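You operate a simulated robot arm through the tools that you are given. There is no shell and no other tool.

The job below is to be done with a simulated robot arm. You get a single attempt, and the scene is never put back.

JOB
Wipe up the oil spot, load the red tray by the green card and slide it back.
Fine: grey cloth, put back; push the tray on past the wiped spot. What is to be rubbed or washed off counts as gone when no trace of it is left.

The check looks at the end state, three seconds after you hand in, the way a careful person would. Anything else that was tipped, shoved, dropped, spilled or broken makes it a failure. Flat cloth is picked up by pressing the open fingertips on it (5 to 10 N) and closing them slowly along it; thin cloth reads only 2 to 8 mm in the jaws.

ROBOT AND FRAMES
A 7-joint arm with a two-finger parallel gripper, fixed in place. Base frame: the origin is at the foot of the arm, x ahead of it, y to its left, z up; the work surface is at about z = 780. Units: mm, degrees, N and s.
Its first joint turns from -149.0 to 149.0 degrees. Payload 3.43 kg.
The tool frame sits at the grasp point between the pads (the TCP): z along the fingers, y along the line on which they close. The tips reach 30 mm beyond it. Largest opening 94 mm; finger width 28, thickness 10; the body of the gripper, 50 by 96 mm, starts 55 mm behind the TCP.
Orientation is that of the tool frame in the base frame, as a unit quaternion [w, x, y, z]. With the fingers straight down and closing along the base's y, the tool's x points along the base's -x, its y along +y and its z along -z.

CONTROLS
- The arm moves only by the tool send_rows. Its argument "commands" is a list of rows, each a list of 2 entries, a list of its own where there are three numbers: the shift along the tool's x, y, z in units of 300 mm (1.0 is 300 mm), then the turn, a rotation vector about the tool's x, y, z in units of 120 degrees (1.0 is 120 degrees). In form: [[[tx, ty, tz], [wx, wy, wz]], ...]. A call has 1 to 20 rows; each row is the pose to reach, as a shift and turn from the pose commanded when the call began, along the tool's axes at that moment. "gripper" is the opening in per cent of the stroke, from 0 (shut) to 100 (fully open), set as the call begins (left out, the last holds). A call with a number of a shift or a turn outside -1 to 1 is refused whole. Rows are played at 5 a second. More than 50 mm and 8.6 degrees between two rows, or a gripper value outside its range, and nothing of the call is played. Where a pose cannot be reached the arm comes as near as it can. A force on the tool above 90 N (or 10 N above the force at the start of the call, whichever is more), or a blocked arm, ends the call early, and 0.2 s more pass. Each finger travels about 45 mm/s and halts on what it meets, pressing with about 24 N; the grip force reading is that of the motor and also rises with nothing between the fingers. The clock runs only during rows and for 0.2 s after the last one: add rows that repeat a pose to give the fingers time. It gives the time, the measured TCP pose, the force on the tool (base axes), the opening and the grip force at its end, in the units of the frame above (readings bear some noise), with the torque about the TCP (base axes, N m) and any sound that the robot's microphone picked up, and new pictures: "pictures" is both (left out), scene, wrist or none.
- Cameras (640 x 400 px; columns grow to the right, rows downward): "scene" is fixed at [64.1, 647.8, 1354.1]; the picture's right is [0.78, -0.63, 0.00], its down [-0.49, -0.61, -0.63] and it looks along [0.39, 0.49, -0.78] (base axes); focal length 280 px, centre (320, 200). "wrist" rides on the gripper at [76, 14, -102] in the tool frame; the picture's right is [-0.18, 0.98, 0.00], its down [-0.75, -0.14, -0.64] and it looks along [-0.63, -0.12, 0.77] (tool axes); focal length 243 px, centre (320, 200). There is no depth. A picture from a camera that has moved, and an enlarged one, comes with that camera's place and axes in the base frame and with its lens. The place of the scene camera against the robot may be out by one fixed shift of up to 18 mm in any direction.
- inspect(camera, box): a new picture of the part [left, top, right, bottom] of that camera's present view, enlarged. No time passes.
- job_done(): hands the job in; it is judged then, once.

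Nothing tells you positions but the pictures and the camera data. Unless the task says otherwise, let go and move clear before handing in.

The tools are called after "Call:" as a command line: name --argument value ..., lists and objects as JSON in quotes. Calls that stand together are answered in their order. send_rows: Moves the arm, as the interface text tells. Its arguments: {"type":"object","properties":{"commands":{"type":"array","items":{"type":"array"}},"gripper":{"type":"number"},"pictures":{"type":"string","enum":["both","scene","wrist","none"]}},"required":["commands"]} The other tools are called the same way: inspect (camera, box) takes an enlarged picture of a part of a camera's view; job_done () hands the job in.

At the start:

```text
t: 0.0
tcp_pos: [404.0, 903.6, 1088.0]
tool_rot: [0.0, -0.001, 1.0, 0.0]
wrist_force: [-1.2, -0.2, -0.5]
moment: [0.02, 0.0, -0.01]
finger_gap: 93.8
grip_force: 0.1
```

scene: 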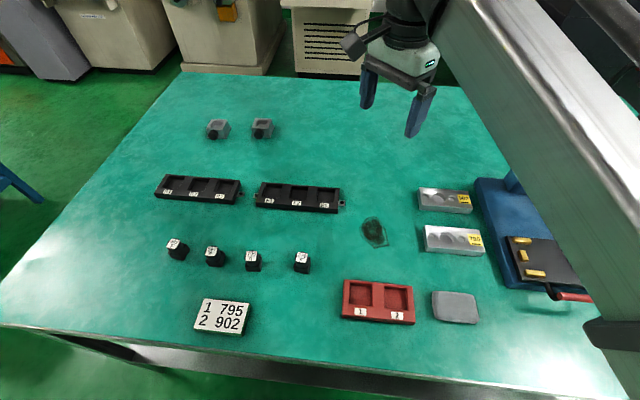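
wrist: 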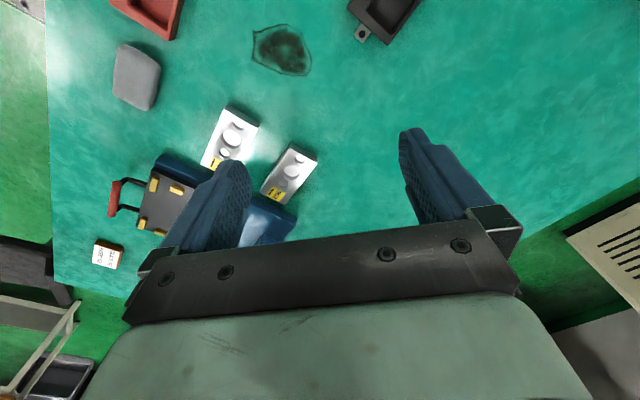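

I see a teal table with an oil spot in the middle, a red tray with two pockets (labels 1 and 2/3), a grey cloth to its right, four small labelled black cubes, a white card reading "1 795 / 2 902", two black trays and other fixtures. I'll look closer before moving.

Call:
inspect --camera "scene" --box '[150, 220, 350, 345]'

Call:
inspect --camera "scene" --box '[320, 200, 500, 340]'

Call:
inspect --camera "scene" --box '[140, 100, 360, 230]'

Call:
inspect --camera "scene" --box '[400, 160, 620, 320]'

Call:
inspect --camera "wrist" --box '[40, 0, 340, 280]'

```text
3.20 times, centred on (250, 282) of scene
camera zoom: at [64.1, 647.8, 1354.1], right [0.78, -0.63, 0.0], down [-0.49, -0.61, -0.63], along [0.39, 0.49, -0.78], focal length 897 px, centre (544, -64)
```

zoom: 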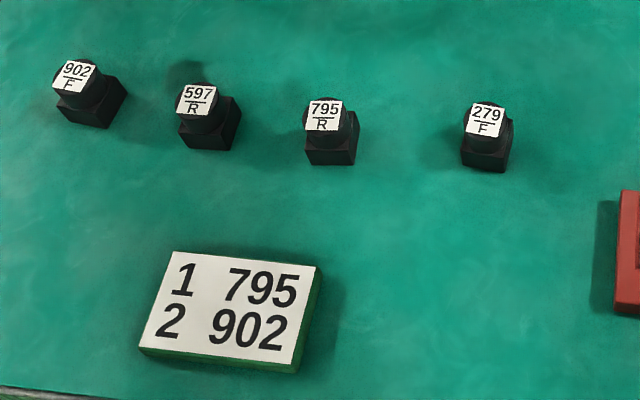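

```text
2.86 times, centred on (410, 270) of scene
camera zoom: at [64.1, 647.8, 1354.1], right [0.78, -0.63, 0.0], down [-0.49, -0.61, -0.63], along [0.39, 0.49, -0.78], focal length 801 px, centre (63, 0)
```

zoom: 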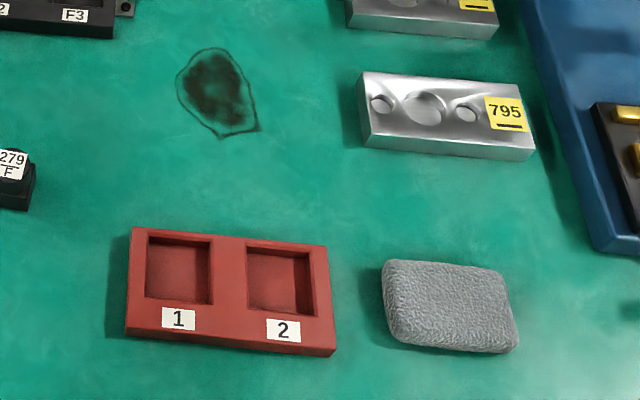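

```text
2.91 times, centred on (250, 165) of scene
camera zoom: at [64.1, 647.8, 1354.1], right [0.78, -0.63, 0.0], down [-0.49, -0.61, -0.63], along [0.39, 0.49, -0.78], focal length 815 px, centre (524, 302)
```

zoom: 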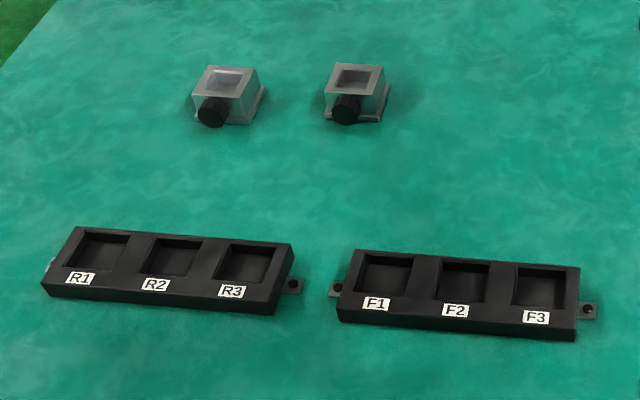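

```text
2.50 times, centred on (510, 240) of scene
camera zoom: at [64.1, 647.8, 1354.1], right [0.78, -0.63, 0.0], down [-0.49, -0.61, -0.63], along [0.39, 0.49, -0.78], focal length 701 px, centre (-155, 100)
```

zoom: 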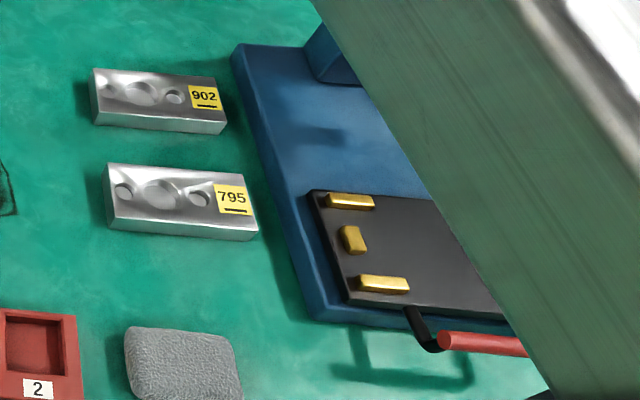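

```text
1.43 times, centred on (190, 140) of wrist
camera zoom: at [328.3, 915.0, 1190.0], right [0.18, 0.98, 0.0], down [0.75, -0.14, 0.64], along [0.63, -0.12, -0.77], focal length 347 px, centre (506, 286)
```

zoom: 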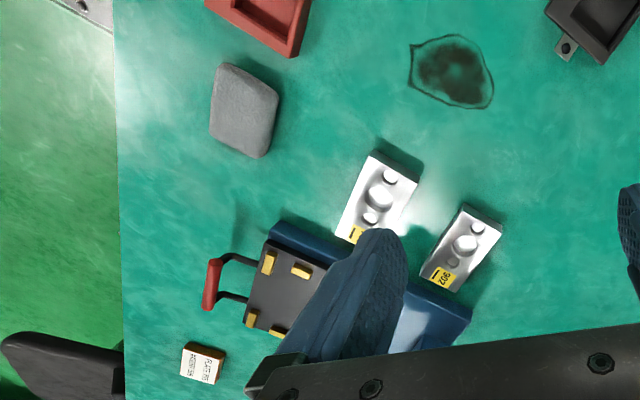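

The card has green sides and says pocket 1 gets 795 and pocket 2 gets 902; the matching small black blocks are 795/R and 902/F. I take the spot to be near (380, 849), the tray near (265, 730) and the cloth near (370, 625). First I'll move the wrist camera over the tray, spot and cloth for better measurements.

Call:
send_rows --commands '[[[0.097, -0.035, 0.013], [0, 0, 0]], [[0.193, -0.069, 0.025], [0, 0, 0]], [[0.29, -0.104, 0.038], [0, 0, 0]], [[0.387, -0.139, 0.051], [0, 0, 0]], [[0.483, -0.173, 0.063], [0, 0, 0]], [[0.58, -0.208, 0.076], [0, 0, 0]], [[0.677, -0.243, 0.089], [0, 0, 0]], [[0.773, -0.277, 0.101], [0, 0, 0]], [[0.87, -0.312, 0.114], [0, 0, 0]], [[0.967, -0.347, 0.127], [0, 0, 0]], [[0.967, -0.347, 0.127], [0, 0, 0]]]' --gripper 100

```text
t: 2.4
tcp_pos: [113.9, 796.5, 1049.5]
tool_rot: [0.0, 0.0, 1.0, 0.001]
wrist_force: [0.3, -0.1, 0.2]
moment: [0.0, 0.02, -0.02]
finger_gap: 93.7
grip_force: 0.2
camera wrist: at [38.9, 810.4, 1152.0], right [0.18, 0.98, 0.0], down [0.75, -0.14, 0.64], along [0.63, -0.12, -0.77], focal length 243 px, centre (320, 200)
```

scene: 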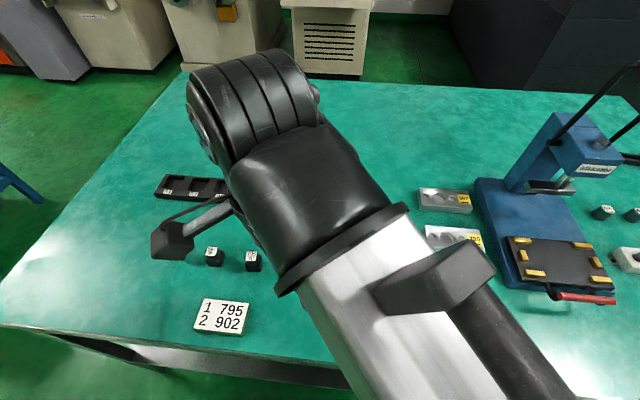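
wrist: 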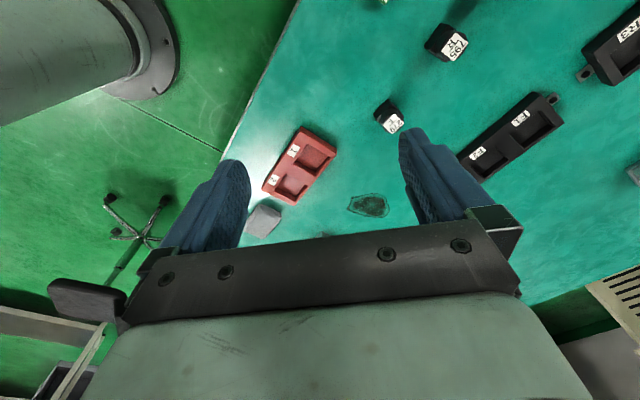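

The wrist view now shows the tray, cloth, spot, the 795 block and one more block between the fingers. I'll enlarge it to measure.

Call:
inspect --camera "wrist" --box '[230, 100, 430, 245]'

Call:
inspect --camera "wrist" --box '[360, 0, 640, 180]'

Call:
inspect --camera "scene" --box '[460, 100, 640, 310]'

```text
2.76 times, centred on (330, 172) of wrist
camera zoom: at [38.9, 810.4, 1152.0], right [0.18, 0.98, 0.0], down [0.75, -0.14, 0.64], along [0.63, -0.12, -0.77], focal length 669 px, centre (292, 276)
```

zoom: 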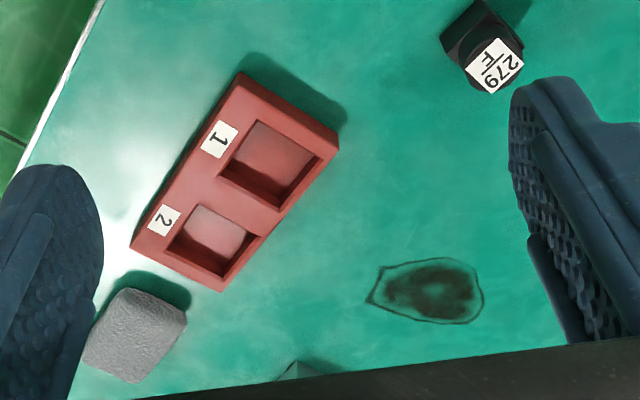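

```text
2.22 times, centred on (500, 90) of wrist
camera zoom: at [38.9, 810.4, 1152.0], right [0.18, 0.98, 0.0], down [0.75, -0.14, 0.64], along [0.63, -0.12, -0.77], focal length 539 px, centre (-80, 444)
```

zoom: 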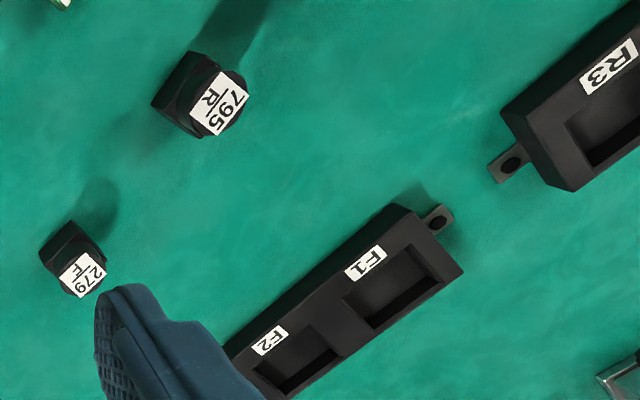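

```text
1.90 times, centred on (550, 205) of scene
camera zoom: at [64.1, 647.8, 1354.1], right [0.78, -0.63, 0.0], down [-0.49, -0.61, -0.63], along [0.39, 0.49, -0.78], focal length 534 px, centre (-118, 190)
```

zoom: 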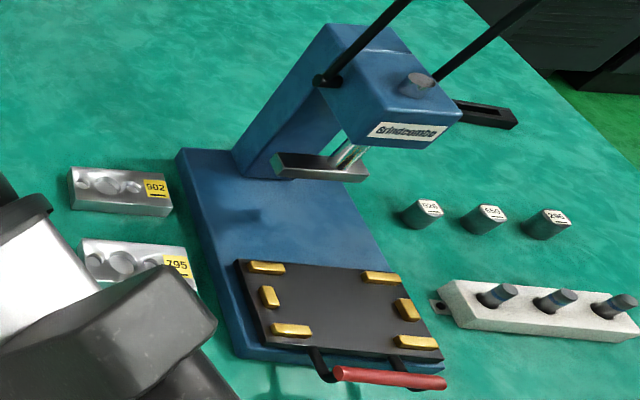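

I have the spot at about (377, 850), the tray at about (250, 736) turned roughly 45°, and the cloth pad at about (369, 629). Next I'll go above the cloth with the fingers turned to close across it.

Call:
send_rows --commands '[[[-0.082, -0.054, 0.0165], [0, 0, 0.0375]], [[-0.164, -0.108, 0.033], [0, 0, 0.075]], [[-0.246, -0.161, 0.05], [0, 0, 0.1125]], [[-0.328, -0.215, 0.066], [0, 0, 0.15]], [[-0.41, -0.269, 0.083], [0, 0, 0.1875]], [[-0.492, -0.323, 0.1], [0, 0, 0.225]], [[-0.574, -0.377, 0.116], [0, 0, 0.2625]], [[-0.656, -0.43, 0.133], [0, 0, 0.3]], [[-0.738, -0.484, 0.15], [0, 0, 0.3375]], [[-0.82, -0.538, 0.165], [0, 0, 0.375]], [[-0.82, -0.538, 0.165], [0, 0, 0.375]]]'

```text
t: 4.8
tcp_pos: [359.5, 635.7, 1001.0]
tool_rot: [0.001, 0.382, 0.924, 0.001]
wrist_force: [-0.4, 0.6, -0.6]
moment: [-0.02, -0.03, -0.02]
finger_gap: 94.0
grip_force: 0.1
camera wrist: at [316.1, 698.6, 1103.5], right [0.83, 0.56, 0.0], down [0.43, -0.63, 0.64], along [0.36, -0.53, -0.77], focal length 243 px, centre (320, 200)
```

scene: 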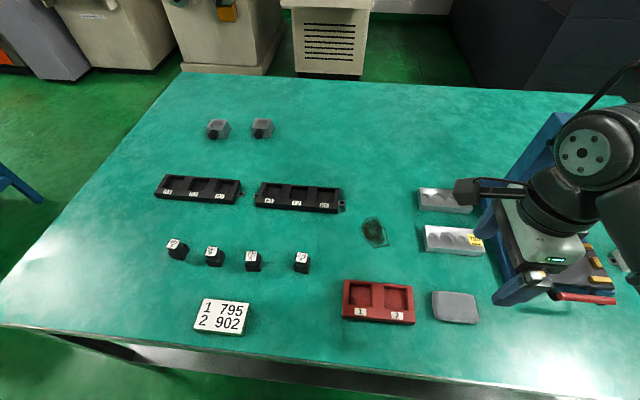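
wrist: 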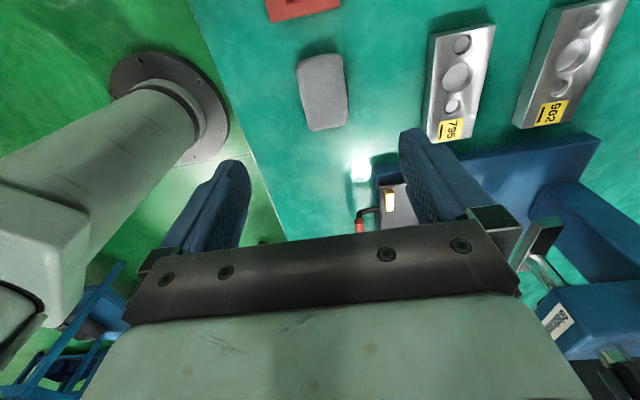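

The gripper is above the cloth and the pad is visible between the fingers. I'll zoom in on it to get its size, thickness and orientation.

Call:
inspect --camera "wrist" --box '[260, 30, 400, 150]'

Call:
inspect --camera "scene" --box '[400, 260, 520, 340]'

Call:
inspect --camera "wrist" --box '[380, 0, 640, 180]'

```text
3.33 times, centred on (330, 90) of wrist
camera zoom: at [316.1, 698.6, 1103.5], right [0.83, 0.56, 0.0], down [0.43, -0.63, 0.64], along [0.36, -0.53, -0.77], focal length 809 px, centre (287, 567)
```

zoom: 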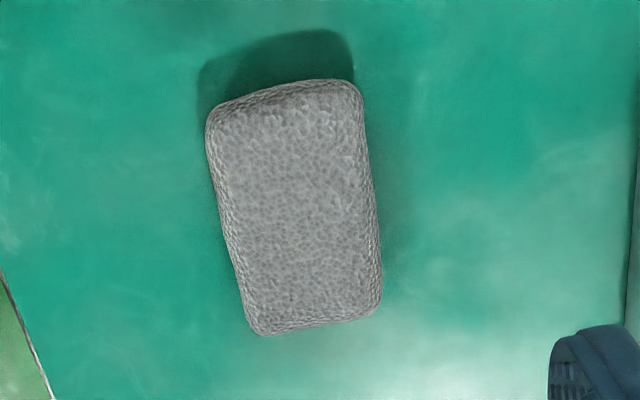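

```text
5.00 times, centred on (460, 300) of scene
camera zoom: at [64.1, 647.8, 1354.1], right [0.78, -0.63, 0.0], down [-0.49, -0.61, -0.63], along [0.39, 0.49, -0.78], focal length 1401 px, centre (-380, -300)
```

zoom: 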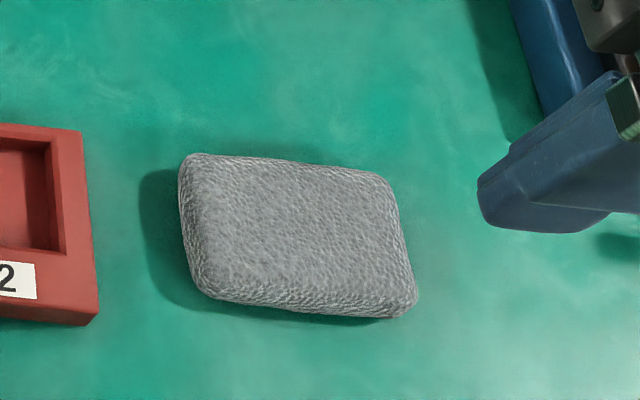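

```text
2.22 times, centred on (510, 90) of wrist
camera zoom: at [316.1, 698.6, 1103.5], right [0.83, 0.56, 0.0], down [0.43, -0.63, 0.64], along [0.36, -0.53, -0.77], focal length 539 px, centre (-102, 444)
```

zoom: 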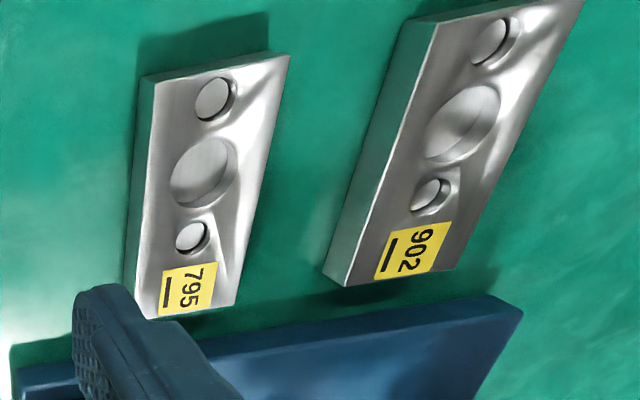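

The cloth is a thick pad of about 50 x 78 mm, centred near (373, 626) and aligned with the tool. I'll come down over it, stop above, and check.

Call:
send_rows --commands '[[[-0.014, 0.002, 0.08], [0, 0, 0]], [[-0.028, 0.004, 0.16], [0, 0, 0]], [[-0.041, 0.006, 0.24], [0, 0, 0]], [[-0.055, 0.007, 0.32], [0, 0, 0]], [[-0.055, 0.007, 0.4], [0, 0, 0]], [[-0.055, 0.007, 0.47], [0, 0, 0]], [[-0.055, 0.007, 0.47], [0, 0, 0]]]'

```text
t: 6.4
tcp_pos: [375.2, 624.9, 859.9]
tool_rot: [0.0, 0.382, 0.924, 0.0]
wrist_force: [0.5, 1.0, -0.9]
moment: [-0.03, -0.04, -0.02]
finger_gap: 94.0
grip_force: 0.0
camera wrist: at [331.1, 688.6, 962.0], right [0.82, 0.57, 0.0], down [0.43, -0.63, 0.64], along [0.36, -0.53, -0.77], focal length 243 px, centre (320, 200)
```

scene: 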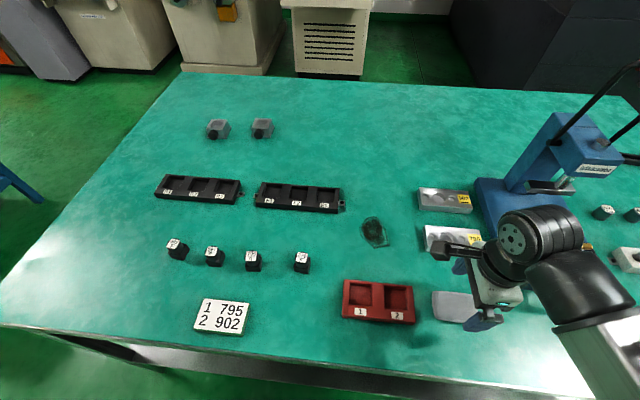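
wrist: 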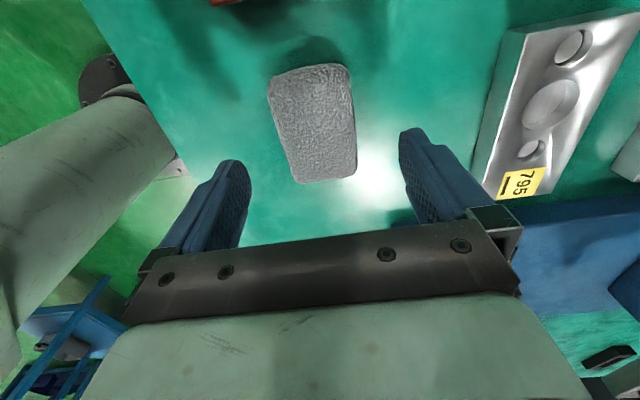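

The fingers straddle the pad evenly. I'll descend so the tips end about 7 mm above the table, then close slowly on the pad.

Call:
send_rows --commands '[[[0, 0, 0.04], [0, 0, 0]], [[0, 0, 0.08], [0, 0, 0]], [[0, 0, 0.115], [0, 0, 0]], [[0, 0, 0.143], [0, 0, 0]], [[0, 0, 0.143], [0, 0, 0]]]'

Call:
send_rows --commands '[[[0, 0, 0], [0, 0, 0]], [[0, 0, 0], [0, 0, 0]], [[0, 0, 0], [0, 0, 0]]]' --gripper 60

```text
t: 7.6
tcp_pos: [372.4, 626.2, 816.5]
tool_rot: [0.0, 0.382, 0.924, 0.001]
wrist_force: [-0.1, 0.1, -0.5]
moment: [0.0, 0.01, -0.01]
finger_gap: 93.9
grip_force: 0.0
camera wrist: at [330.1, 688.9, 919.3], right [0.82, 0.57, 0.0], down [0.43, -0.63, 0.64], along [0.36, -0.53, -0.77], focal length 243 px, centre (320, 200)
```

scene: 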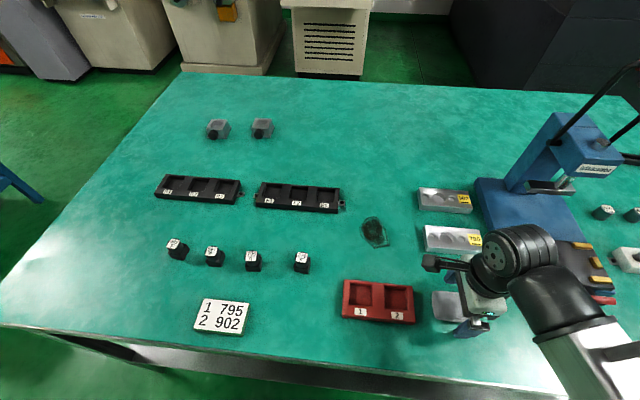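
wrist: 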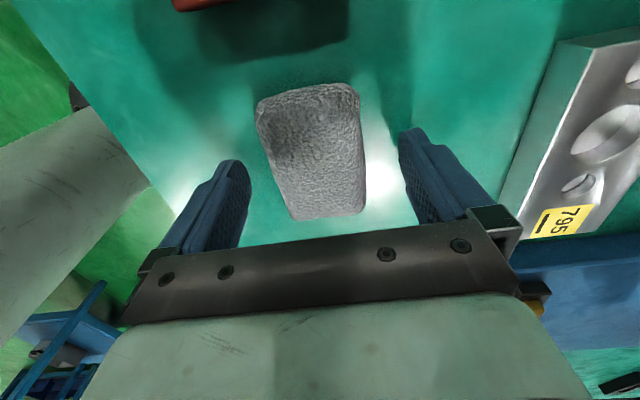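

```text
t: 8.4
tcp_pos: [372.2, 625.2, 818.3]
tool_rot: [0.0, 0.383, 0.924, 0.0]
wrist_force: [-0.1, -0.3, 0.4]
moment: [-0.03, 0.04, -0.01]
finger_gap: 57.5
grip_force: 8.5
camera wrist: at [330.0, 688.9, 919.5], right [0.82, 0.57, 0.0], down [0.43, -0.63, 0.64], along [0.36, -0.53, -0.77], focal length 243 px, centre (320, 200)
```

scene: 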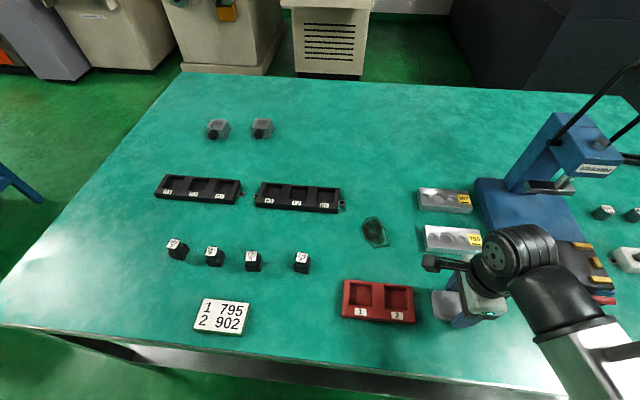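
wrist: 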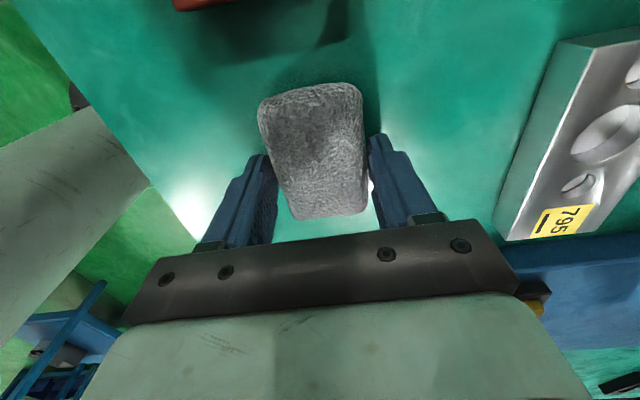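

The fingers are almost touching the pad. I'll close further.

Call:
send_rows --commands '[[[0, 0, 0], [0, 0, 0]], [[0, 0, 0], [0, 0, 0]], [[0, 0, 0], [0, 0, 0]]]' --gripper 45 --pictures "wrist"

```text
t: 9.2
tcp_pos: [373.0, 625.6, 816.3]
tool_rot: [0.0, 0.383, 0.924, 0.001]
wrist_force: [-0.1, 0.4, 0.8]
moment: [0.01, 0.02, -0.04]
finger_gap: 56.6
grip_force: 24.2
camera wrist: at [330.1, 688.9, 919.5], right [0.82, 0.57, 0.0], down [0.43, -0.63, 0.64], along [0.36, -0.53, -0.77], focal length 243 px, centre (320, 200)
```

wrist: 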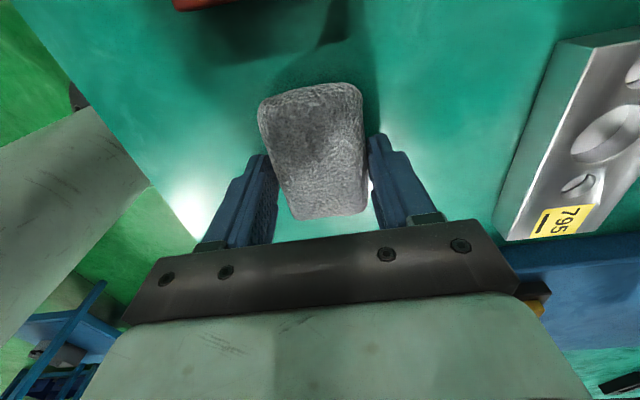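

The pad is held, 56.6 mm wide at 24 N. I'll lift it clear and carry it over to the spot.

Call:
send_rows --commands '[[[0, 0, -0.07], [0, 0, 0]], [[0, 0, -0.14], [0, 0, 0]], [[0, 0, -0.21], [0, 0, 0]], [[0, 0, -0.277], [0, 0, 0]], [[0.065, 0.0675, -0.277], [0, 0, 0]], [[0.13, 0.135, -0.277], [0, 0, 0]], [[0.195, 0.2025, -0.277], [0, 0, 0]], [[0.26, 0.27, -0.277], [0, 0, 0]], [[0.325, 0.3375, -0.277], [0, 0, 0]], [[0.39, 0.405, -0.277], [0, 0, 0]], [[0.455, 0.4725, -0.277], [0, 0, 0]], [[0.52, 0.54, -0.277], [0, 0, 0]], [[0.52, 0.54, -0.277], [0, 0, 0]]]'

```text
t: 12.0
tcp_pos: [376.2, 851.8, 897.6]
tool_rot: [0.0, 0.383, 0.924, 0.0]
wrist_force: [-0.3, 0.1, -0.3]
moment: [0.03, -0.01, -0.01]
finger_gap: 57.0
grip_force: 24.2
camera wrist: at [334.3, 915.1, 1000.6], right [0.82, 0.57, 0.0], down [0.43, -0.63, 0.64], along [0.36, -0.53, -0.77], focal length 243 px, centre (320, 200)
```

scene: 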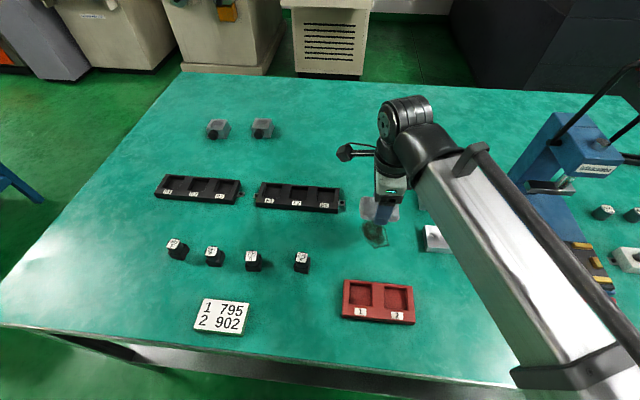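
wrist: 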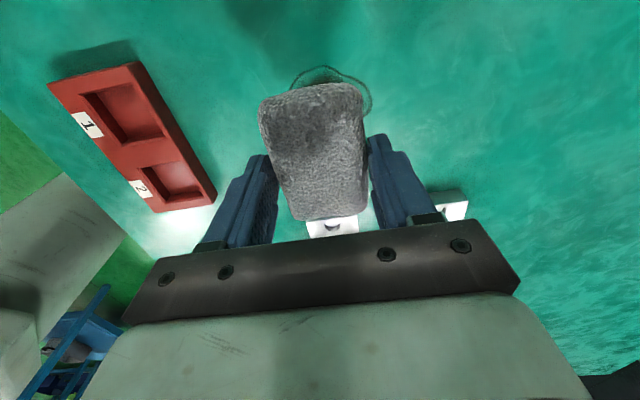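

The pad is above the spot. I'll lower it in small steps until it touches and presses lightly.

Call:
send_rows --commands '[[[0, 0, 0.08], [0, 0, 0]], [[0, 0, 0.16], [0, 0, 0]], [[0, 0, 0.22], [0, 0, 0]], [[0, 0, 0.25], [0, 0, 0]], [[0, 0, 0.265], [0, 0, 0]], [[0, 0, 0.275], [0, 0, 0]], [[0, 0, 0.275], [0, 0, 0]]]' --pictures "wrist"

```text
t: 13.6
tcp_pos: [377.2, 849.9, 817.0]
tool_rot: [0.0, 0.383, 0.924, 0.001]
wrist_force: [0.8, 0.1, -0.8]
moment: [-0.01, 0.02, 0.02]
finger_gap: 56.7
grip_force: 24.0
camera wrist: at [333.7, 914.1, 919.6], right [0.82, 0.57, 0.0], down [0.43, -0.63, 0.64], along [0.36, -0.53, -0.77], focal length 243 px, centre (320, 200)
```

wrist: 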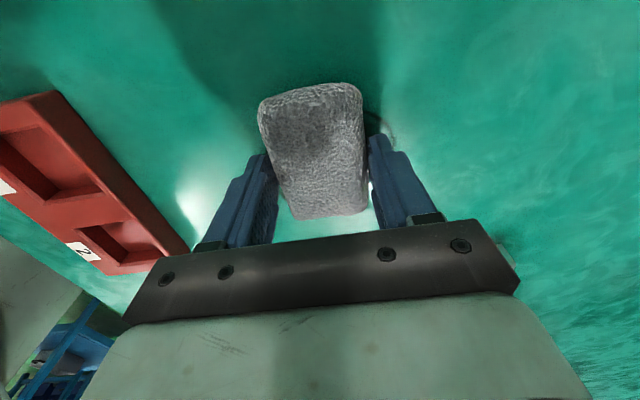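

No contact force yet, so I'll press down a millimetre or two more.

Call:
send_rows --commands '[[[0, 0, 0.003], [0, 0, 0]], [[0, 0, 0.006], [0, 0, 0]], [[0, 0, 0.006], [0, 0, 0]]]' --pictures "none"

```text
t: 14.4
tcp_pos: [376.9, 851.9, 816.6]
tool_rot: [0.0, 0.383, 0.924, 0.001]
wrist_force: [-1.7, 0.3, 22.4]
moment: [-0.13, 0.11, 0.03]
finger_gap: 57.1
grip_force: 23.8
```

Contact at about 22 N. I'll ease off slightly and rub back and forth across the spot.

Call:
send_rows --commands '[[[0, 0, -0.001], [0, 0, 0]], [[0, -0.05, -0.001], [0, 0, 0]], [[0, -0.1, -0.001], [0, 0, 0]], [[0, -0.15, -0.001], [0, 0, 0]], [[0, -0.1, -0.001], [0, 0, 0]], [[0, -0.05, -0.001], [0, 0, 0]], [[0, 0, -0.001], [0, 0, 0]], [[0, 0.05, -0.001], [0, 0, 0]], [[0, 0.1, -0.001], [0, 0, 0]], [[0, 0.15, -0.001], [0, 0, 0]], [[0, 0.1, -0.001], [0, 0, 0]], [[0, 0.05, -0.001], [0, 0, 0]], [[0, 0, -0.001], [0, 0, 0]]]'

```text
t: 17.2
tcp_pos: [376.3, 851.1, 815.8]
tool_rot: [0.001, 0.383, 0.924, 0.001]
wrist_force: [11.7, 12.9, 29.4]
moment: [0.56, -0.57, 0.04]
finger_gap: 57.2
grip_force: 24.7
camera wrist: at [334.0, 913.6, 918.0], right [0.82, 0.57, 0.0], down [0.43, -0.63, 0.64], along [0.36, -0.53, -0.77], focal length 243 px, centre (320, 200)
```

scene: 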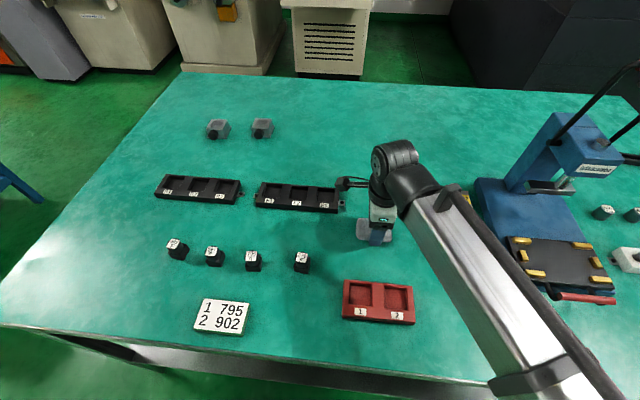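
wrist: 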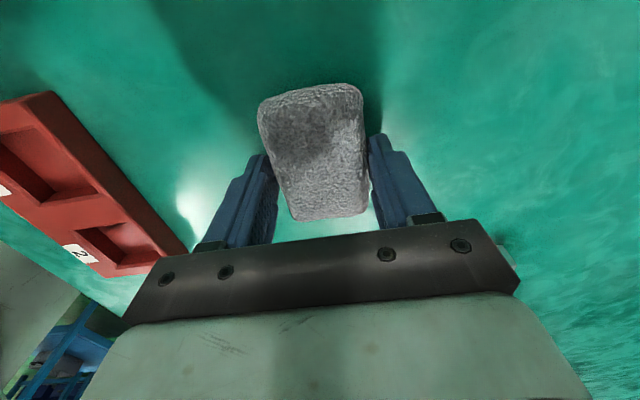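

Rubbing works but the force is a bit high. I'll ease up and make passes shifted to each side.

Call:
send_rows --commands '[[[0.02, 0, -0.002], [0, 0, 0]], [[0.035, -0.05, -0.002], [0, 0, 0]], [[0.035, -0.1, -0.002], [0, 0, 0]], [[0.035, -0.15, -0.002], [0, 0, 0]], [[0.035, -0.1, -0.002], [0, 0, 0]], [[0.035, -0.05, -0.002], [0, 0, 0]], [[0.035, 0, -0.002], [0, 0, 0]], [[0.035, 0.05, -0.002], [0, 0, 0]], [[0.035, 0.1, -0.002], [0, 0, 0]], [[0.035, 0.15, -0.002], [0, 0, 0]], [[0, 0.15, -0.002], [0, 0, 0]], [[-0.035, 0.15, -0.002], [0, 0, 0]], [[-0.035, 0.1, -0.002], [0, 0, 0]], [[-0.035, 0.05, -0.002], [0, 0, 0]], [[-0.035, 0, -0.002], [0, 0, 0]], [[-0.035, -0.05, -0.002], [0, 0, 0]], [[-0.035, -0.1, -0.002], [0, 0, 0]], [[-0.035, -0.15, -0.002], [0, 0, 0]]]' --pictures "none"

Call:
send_rows --commands '[[[0, 0.05, 0], [0, 0, 0]], [[0.035, 0.1, 0], [0, 0, 0]], [[0.035, 0.15, 0], [0, 0, 0]], [[0.035, 0.2, 0], [0, 0, 0]], [[0.035, 0.25, 0], [0, 0, 0]], [[0.035, 0.3, 0], [0, 0, 0]], [[0.035, 0.25, -0.03], [0, 0, 0]], [[0.035, 0.15, -0.1], [0, 0, 0]], [[0.035, 0.05, -0.2], [0, 0, 0]], [[0.035, -0.05, -0.27], [0, 0, 0]], [[0.035, -0.15, -0.27], [0, 0, 0]], [[0.035, -0.25, -0.27], [0, 0, 0]], [[0.035, -0.25, -0.27], [0, 0, 0]]]'

```text
t: 21.0
tcp_pos: [352.5, 811.3, 815.4]
tool_rot: [0.0, 0.383, 0.924, 0.0]
wrist_force: [2.2, 0.6, 4.9]
moment: [0.04, -0.07, 0.03]
finger_gap: 56.9
grip_force: 23.7
```

```text
t: 23.8
tcp_pos: [292.7, 764.0, 896.9]
tool_rot: [0.0, 0.383, 0.924, -0.001]
wrist_force: [-0.3, 0.0, 0.4]
moment: [-0.03, -0.01, 0.01]
finger_gap: 57.0
grip_force: 23.8
camera wrist: at [248.7, 827.6, 999.6], right [0.83, 0.56, 0.0], down [0.43, -0.63, 0.64], along [0.36, -0.53, -0.77], focal length 243 px, centre (320, 200)
```

scene: 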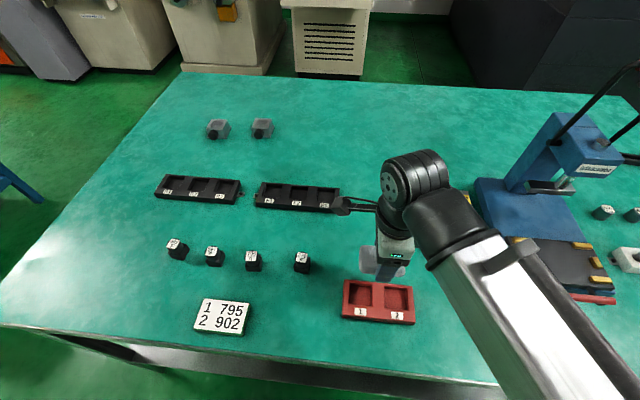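
wrist: 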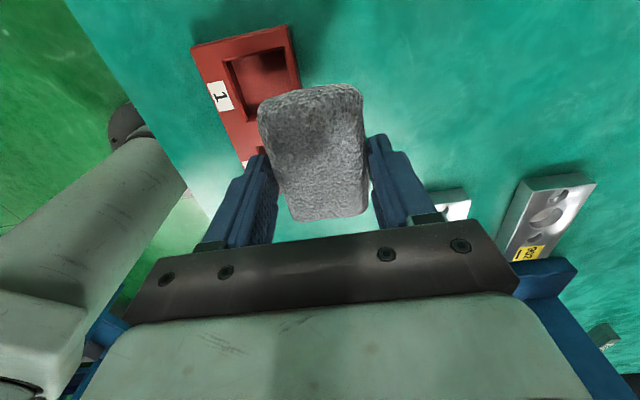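

I've lifted the pad and can't see the spot area from here because the arm blocks it. I'll move back above the cloth's home place, which clears the view, and inspect the spot before putting the cloth down.

Call:
send_rows --commands '[[[-0.1, -0.03, 0], [0, 0, 0]], [[-0.2, -0.06, 0], [0, 0, 0]], [[-0.3, -0.09, 0], [0, 0, 0]], [[-0.4, -0.12, 0], [0, 0, 0]], [[-0.5, -0.14, 0], [0, 0, 0]], [[-0.52, -0.14, 0], [0, 0, 0]], [[-0.52, -0.14, 0], [0, 0, 0]]]'

Call:
inspect --camera "scene" --box '[320, 190, 440, 280]'

```text
t: 25.4
tcp_pos: [374.6, 625.3, 897.5]
tool_rot: [0.0, 0.382, 0.924, 0.0]
wrist_force: [0.2, 0.2, -0.4]
moment: [-0.01, -0.01, 0.01]
finger_gap: 57.0
grip_force: 24.2
camera wrist: at [330.6, 688.0, 999.4], right [0.82, 0.57, 0.0], down [0.43, -0.63, 0.64], along [0.36, -0.53, -0.77], focal length 243 px, centre (320, 200)
```

scene: 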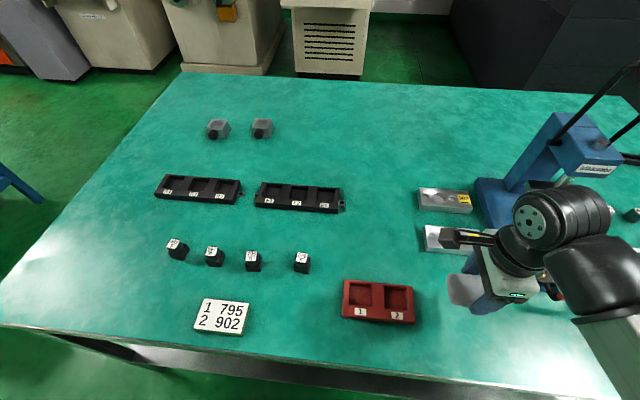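
wrist: 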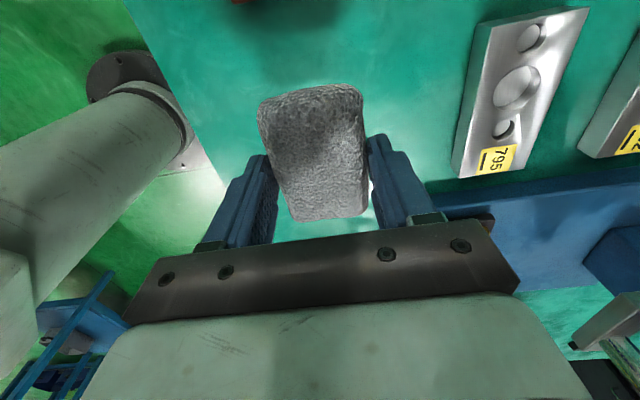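

```text
4.44 times, centred on (380, 235) of scene
camera zoom: at [64.1, 647.8, 1354.1], right [0.78, -0.63, 0.0], down [-0.49, -0.61, -0.63], along [0.39, 0.49, -0.78], focal length 1246 px, centre (53, 44)
```

zoom: 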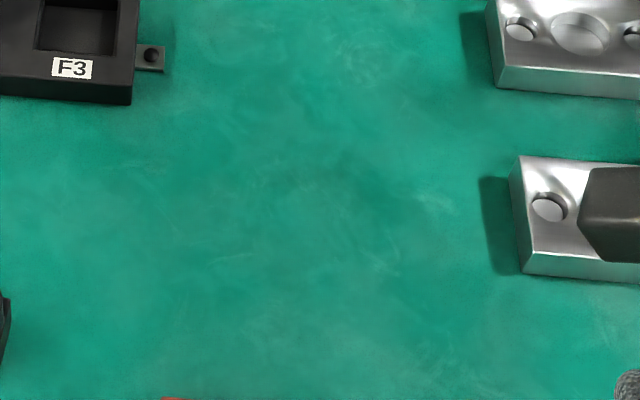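

The spot looks gone. I'll zoom in tighter for any faint remnant before giving the cloth back.

Call:
inspect --camera "scene" --box '[350, 205, 400, 255]'

```text
8.00 times, centred on (375, 230) of scene
camera zoom: at [64.1, 647.8, 1354.1], right [0.78, -0.63, 0.0], down [-0.49, -0.61, -0.63], along [0.39, 0.49, -0.78], focal length 2242 px, centre (-120, -40)
```

zoom: 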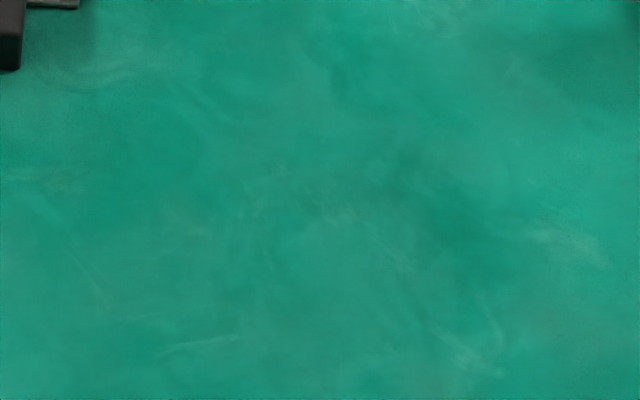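

The table is clean there. I'll lower the pad back to the exact place it came from.

Call:
send_rows --commands '[[[0, 0, 0.08], [0, 0, 0]], [[0, 0, 0.16], [0, 0, 0]], [[0, 0, 0.22], [0, 0, 0]], [[0, 0, 0.25], [0, 0, 0]], [[0, 0, 0.262], [0, 0, 0]], [[0, 0, 0.268], [0, 0, 0]], [[0, 0, 0.268], [0, 0, 0]]]' --pictures "wrist"

```text
t: 27.0
tcp_pos: [372.7, 626.2, 818.0]
tool_rot: [0.0, 0.383, 0.924, 0.0]
wrist_force: [-0.8, 0.3, -0.3]
moment: [0.05, 0.02, -0.01]
finger_gap: 56.8
grip_force: 23.9
camera wrist: at [330.3, 688.8, 919.4], right [0.82, 0.57, 0.0], down [0.43, -0.63, 0.64], along [0.36, -0.53, -0.77], focal length 243 px, centre (320, 200)
```

wrist: 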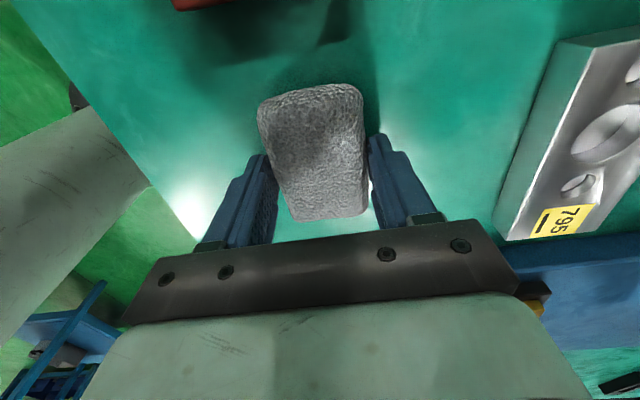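

The pad is back at its place within about a millimetre. I'll set it down, open the fingers and rise straight up.

Call:
send_rows --commands '[[[0, 0, 0.003], [0, 0, 0]], [[0, 0, 0.004], [0, 0, 0]], [[0, 0, 0.004], [0, 0, 0]]]' --pictures "none"

Call:
send_rows --commands '[[[0, 0, 0], [0, 0, 0]], [[0, 0, 0], [0, 0, 0]], [[0, 0, 0], [0, 0, 0]], [[0, 0, 0], [0, 0, 0]], [[0, 0, 0], [0, 0, 0]], [[0, 0, -0.08], [0, 0, 0]], [[0, 0, -0.18], [0, 0, 0]], [[0, 0, -0.3], [0, 0, 0]], [[0, 0, -0.42], [0, 0, 0]], [[0, 0, -0.55], [0, 0, 0]], [[0, 0, -0.55], [0, 0, 0]]]' --gripper 100

```text
t: 27.8
tcp_pos: [374.3, 625.8, 814.7]
tool_rot: [-0.001, 0.383, 0.924, 0.001]
wrist_force: [-0.7, 0.2, -0.2]
moment: [0.03, -0.04, 0.0]
finger_gap: 56.7
grip_force: 24.5
```

```text
t: 30.2
tcp_pos: [371.8, 626.0, 980.6]
tool_rot: [0.0, 0.383, 0.924, 0.0]
wrist_force: [0.5, -0.9, -0.2]
moment: [0.01, 0.01, -0.01]
finger_gap: 94.1
grip_force: 0.1
camera wrist: at [329.2, 689.4, 1082.8], right [0.82, 0.57, 0.0], down [0.43, -0.63, 0.64], along [0.36, -0.53, -0.77], focal length 243 px, centre (320, 200)
```

scene: 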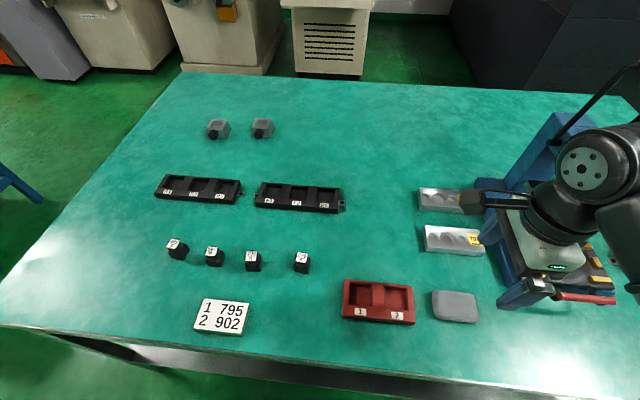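
wrist: 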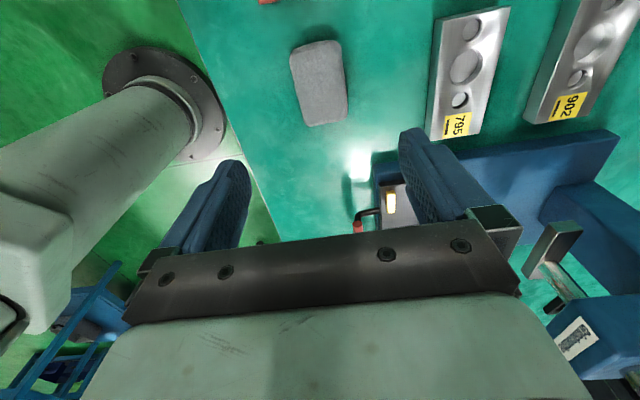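

The cloth is back where it was and the spot is gone. Next I'll swing the wrist camera round to look at the labelled blocks on the left.

Call:
send_rows --commands '[[[0.06, -0.0115, -0.0065], [0, 0, -0.0533]], [[0.119, -0.023, -0.013], [0, 0, -0.1067]], [[0.179, -0.0345, -0.02], [0, 0, -0.16]], [[0.238, -0.046, -0.026], [0, 0, -0.2133]], [[0.298, -0.0575, -0.033], [0, 0, -0.2667]], [[0.358, -0.069, -0.039], [0, 0, -0.32]], [[0.417, -0.08, -0.046], [0, 0, -0.3733]], [[0.477, -0.092, -0.052], [0, 0, -0.4267]], [[0.536, -0.1035, -0.059], [0, 0, -0.48]], [[0.596, -0.115, -0.065], [0, 0, -0.5333]]]' --pictures "none"

Call:
send_rows --commands '[[[0.0365, 0.0485, 0], [0, 0, -0.0533]], [[0.073, 0.097, 0], [0, 0, -0.1067]], [[0.1095, 0.1455, 0], [0, 0, -0.16]], [[0.146, 0.194, 0], [0, 0, -0.2133]], [[0.1825, 0.2425, 0], [0, 0, -0.2667]], [[0.219, 0.291, 0], [0, 0, -0.32]], [[0.2555, 0.3395, 0], [0, 0, -0.3733]], [[0.292, 0.388, 0], [0, 0, -0.4267]], [[0.3285, 0.4365, 0], [0, 0, -0.48]], [[0.365, 0.485, 0], [0, 0, -0.5333]], [[0.365, 0.485, 0], [0, 0, -0.5333]]]'

```text
t: 32.4
tcp_pos: [223.7, 727.5, 999.7]
tool_rot: [0.001, -0.166, 0.986, 0.0]
wrist_force: [-0.5, 0.9, -0.7]
moment: [0.0, -0.02, 0.02]
finger_gap: 94.2
grip_force: 0.0
```

```text
t: 34.8
tcp_pos: [71.1, 830.7, 999.6]
tool_rot: [0.0, -0.663, 0.748, 0.0]
wrist_force: [0.8, -0.3, 0.3]
moment: [-0.01, 0.02, -0.01]
finger_gap: 94.0
grip_force: 0.1
camera wrist: at [48.0, 754.7, 1101.8], right [-0.95, 0.3, 0.0], down [0.23, 0.73, 0.64], along [0.19, 0.61, -0.77], focal length 243 px, centre (320, 200)
```

scene: 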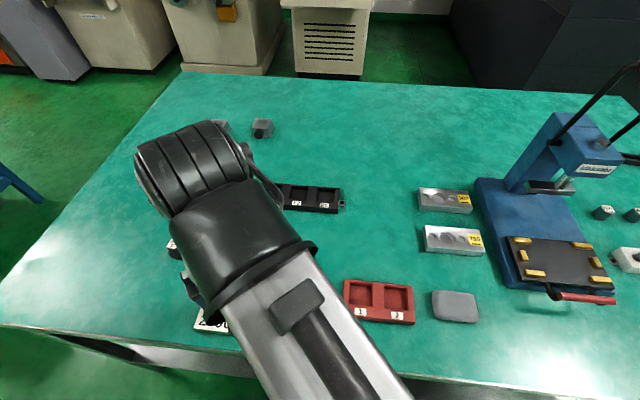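
wrist: 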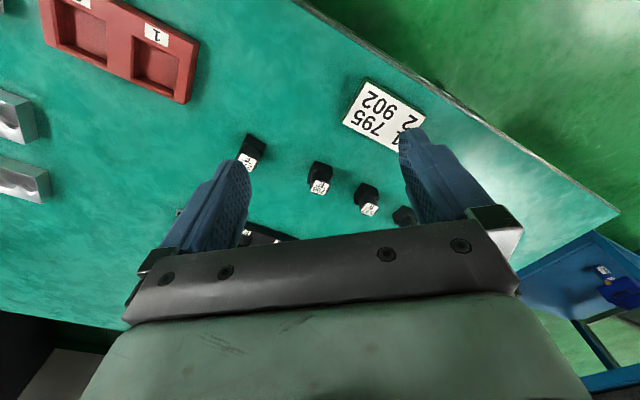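

The blocks and the card are in view. I'll enlarge them, and the tray too.

Call:
inspect --camera "wrist" --box '[220, 110, 420, 235]'

Call:
inspect --camera "wrist" --box '[20, 0, 220, 125]'

Call:
inspect --camera "wrist" --box '[330, 70, 450, 145]'

```text
3.20 times, centred on (320, 172) of wrist
camera zoom: at [48.0, 754.7, 1101.8], right [-0.95, 0.3, 0.0], down [0.23, 0.73, 0.64], along [0.19, 0.61, -0.77], focal length 776 px, centre (320, 288)
```

zoom: 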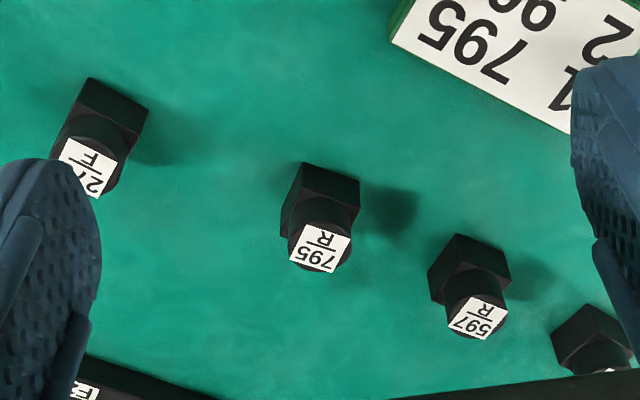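

```text
3.20 times, centred on (120, 62) of wrist
camera zoom: at [48.0, 754.7, 1101.8], right [-0.95, 0.3, 0.0], down [0.23, 0.73, 0.64], along [0.19, 0.61, -0.77], focal length 776 px, centre (960, 640)
```

zoom: 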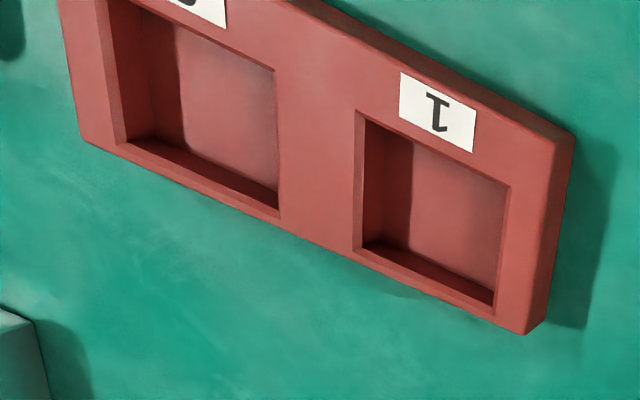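

```text
5.33 times, centred on (390, 108) of wrist
camera zoom: at [48.0, 754.7, 1101.8], right [-0.95, 0.3, 0.0], down [0.23, 0.73, 0.64], along [0.19, 0.61, -0.77], focal length 1294 px, centre (-53, 693)
```

zoom: 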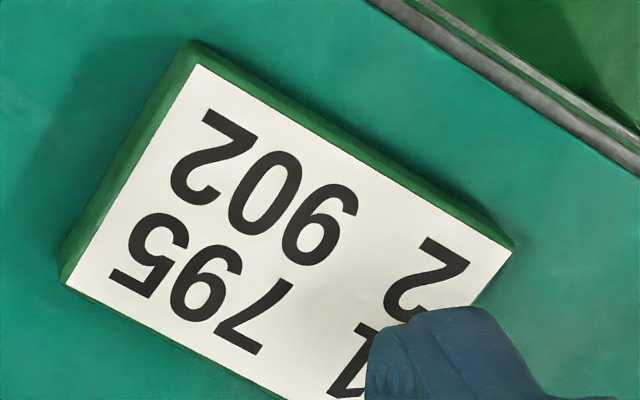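

The card reads 1 → 795 and 2 → 902. Block 795 stands near (111, 955), about 40 mm tall with a cube base of about 30 mm and a round head; block 902 is near (-14, 1083), beyond vertical reach. I'll go closer to 795, turned to match its faces.

Call:
send_rows --commands '[[[-0.065, -0.013, 0.055], [0, 0, 0.043]], [[-0.13, -0.025, 0.111], [0, 0, 0.086]], [[-0.196, -0.038, 0.166], [0, 0, 0.129]], [[-0.261, -0.051, 0.222], [0, 0, 0.172]], [[-0.327, -0.063, 0.277], [0, 0, 0.215]], [[-0.392, -0.076, 0.333], [0, 0, 0.258]], [[-0.392, -0.076, 0.333], [0, 0, 0.258]]]'

Call:
inspect --camera "wrist" --box '[240, 20, 400, 140]'

```text
t: 36.4
tcp_pos: [106.9, 943.9, 899.4]
tool_rot: [0.0, -0.439, 0.899, 0.001]
wrist_force: [-0.1, 1.2, 0.3]
moment: [-0.01, -0.04, -0.01]
finger_gap: 93.9
grip_force: 0.1
camera wrist: at [50.2, 891.8, 1001.6], right [-0.66, 0.75, 0.0], down [0.58, 0.51, 0.64], along [0.48, 0.42, -0.77], focal length 243 px, centre (320, 200)
```

scene: 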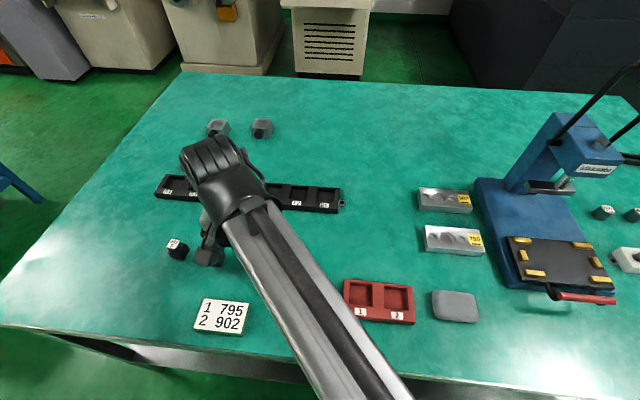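
wrist: 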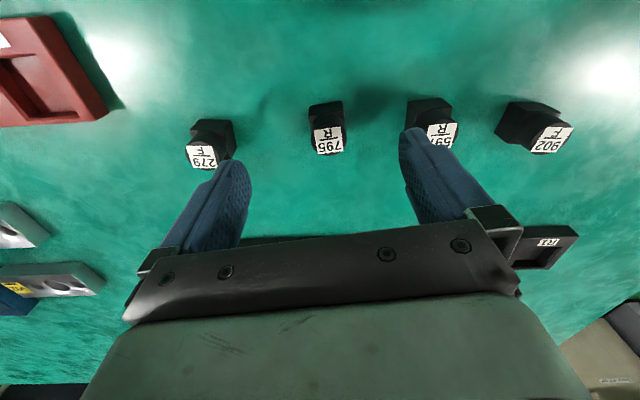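

```text
3.33 times, centred on (320, 80) of wrist
camera zoom: at [50.2, 891.8, 1001.6], right [-0.66, 0.75, 0.0], down [0.58, 0.51, 0.64], along [0.48, 0.42, -0.77], focal length 809 px, centre (320, 600)
```

zoom: 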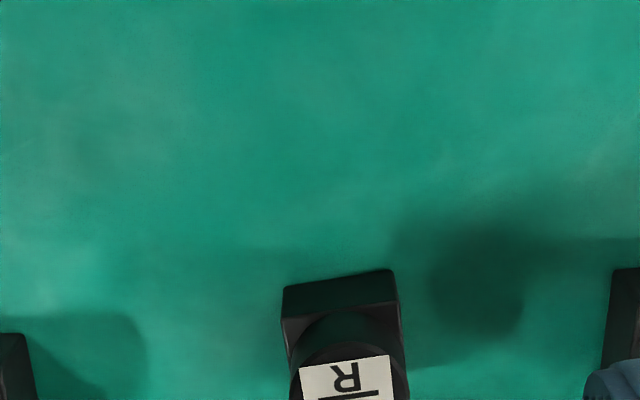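

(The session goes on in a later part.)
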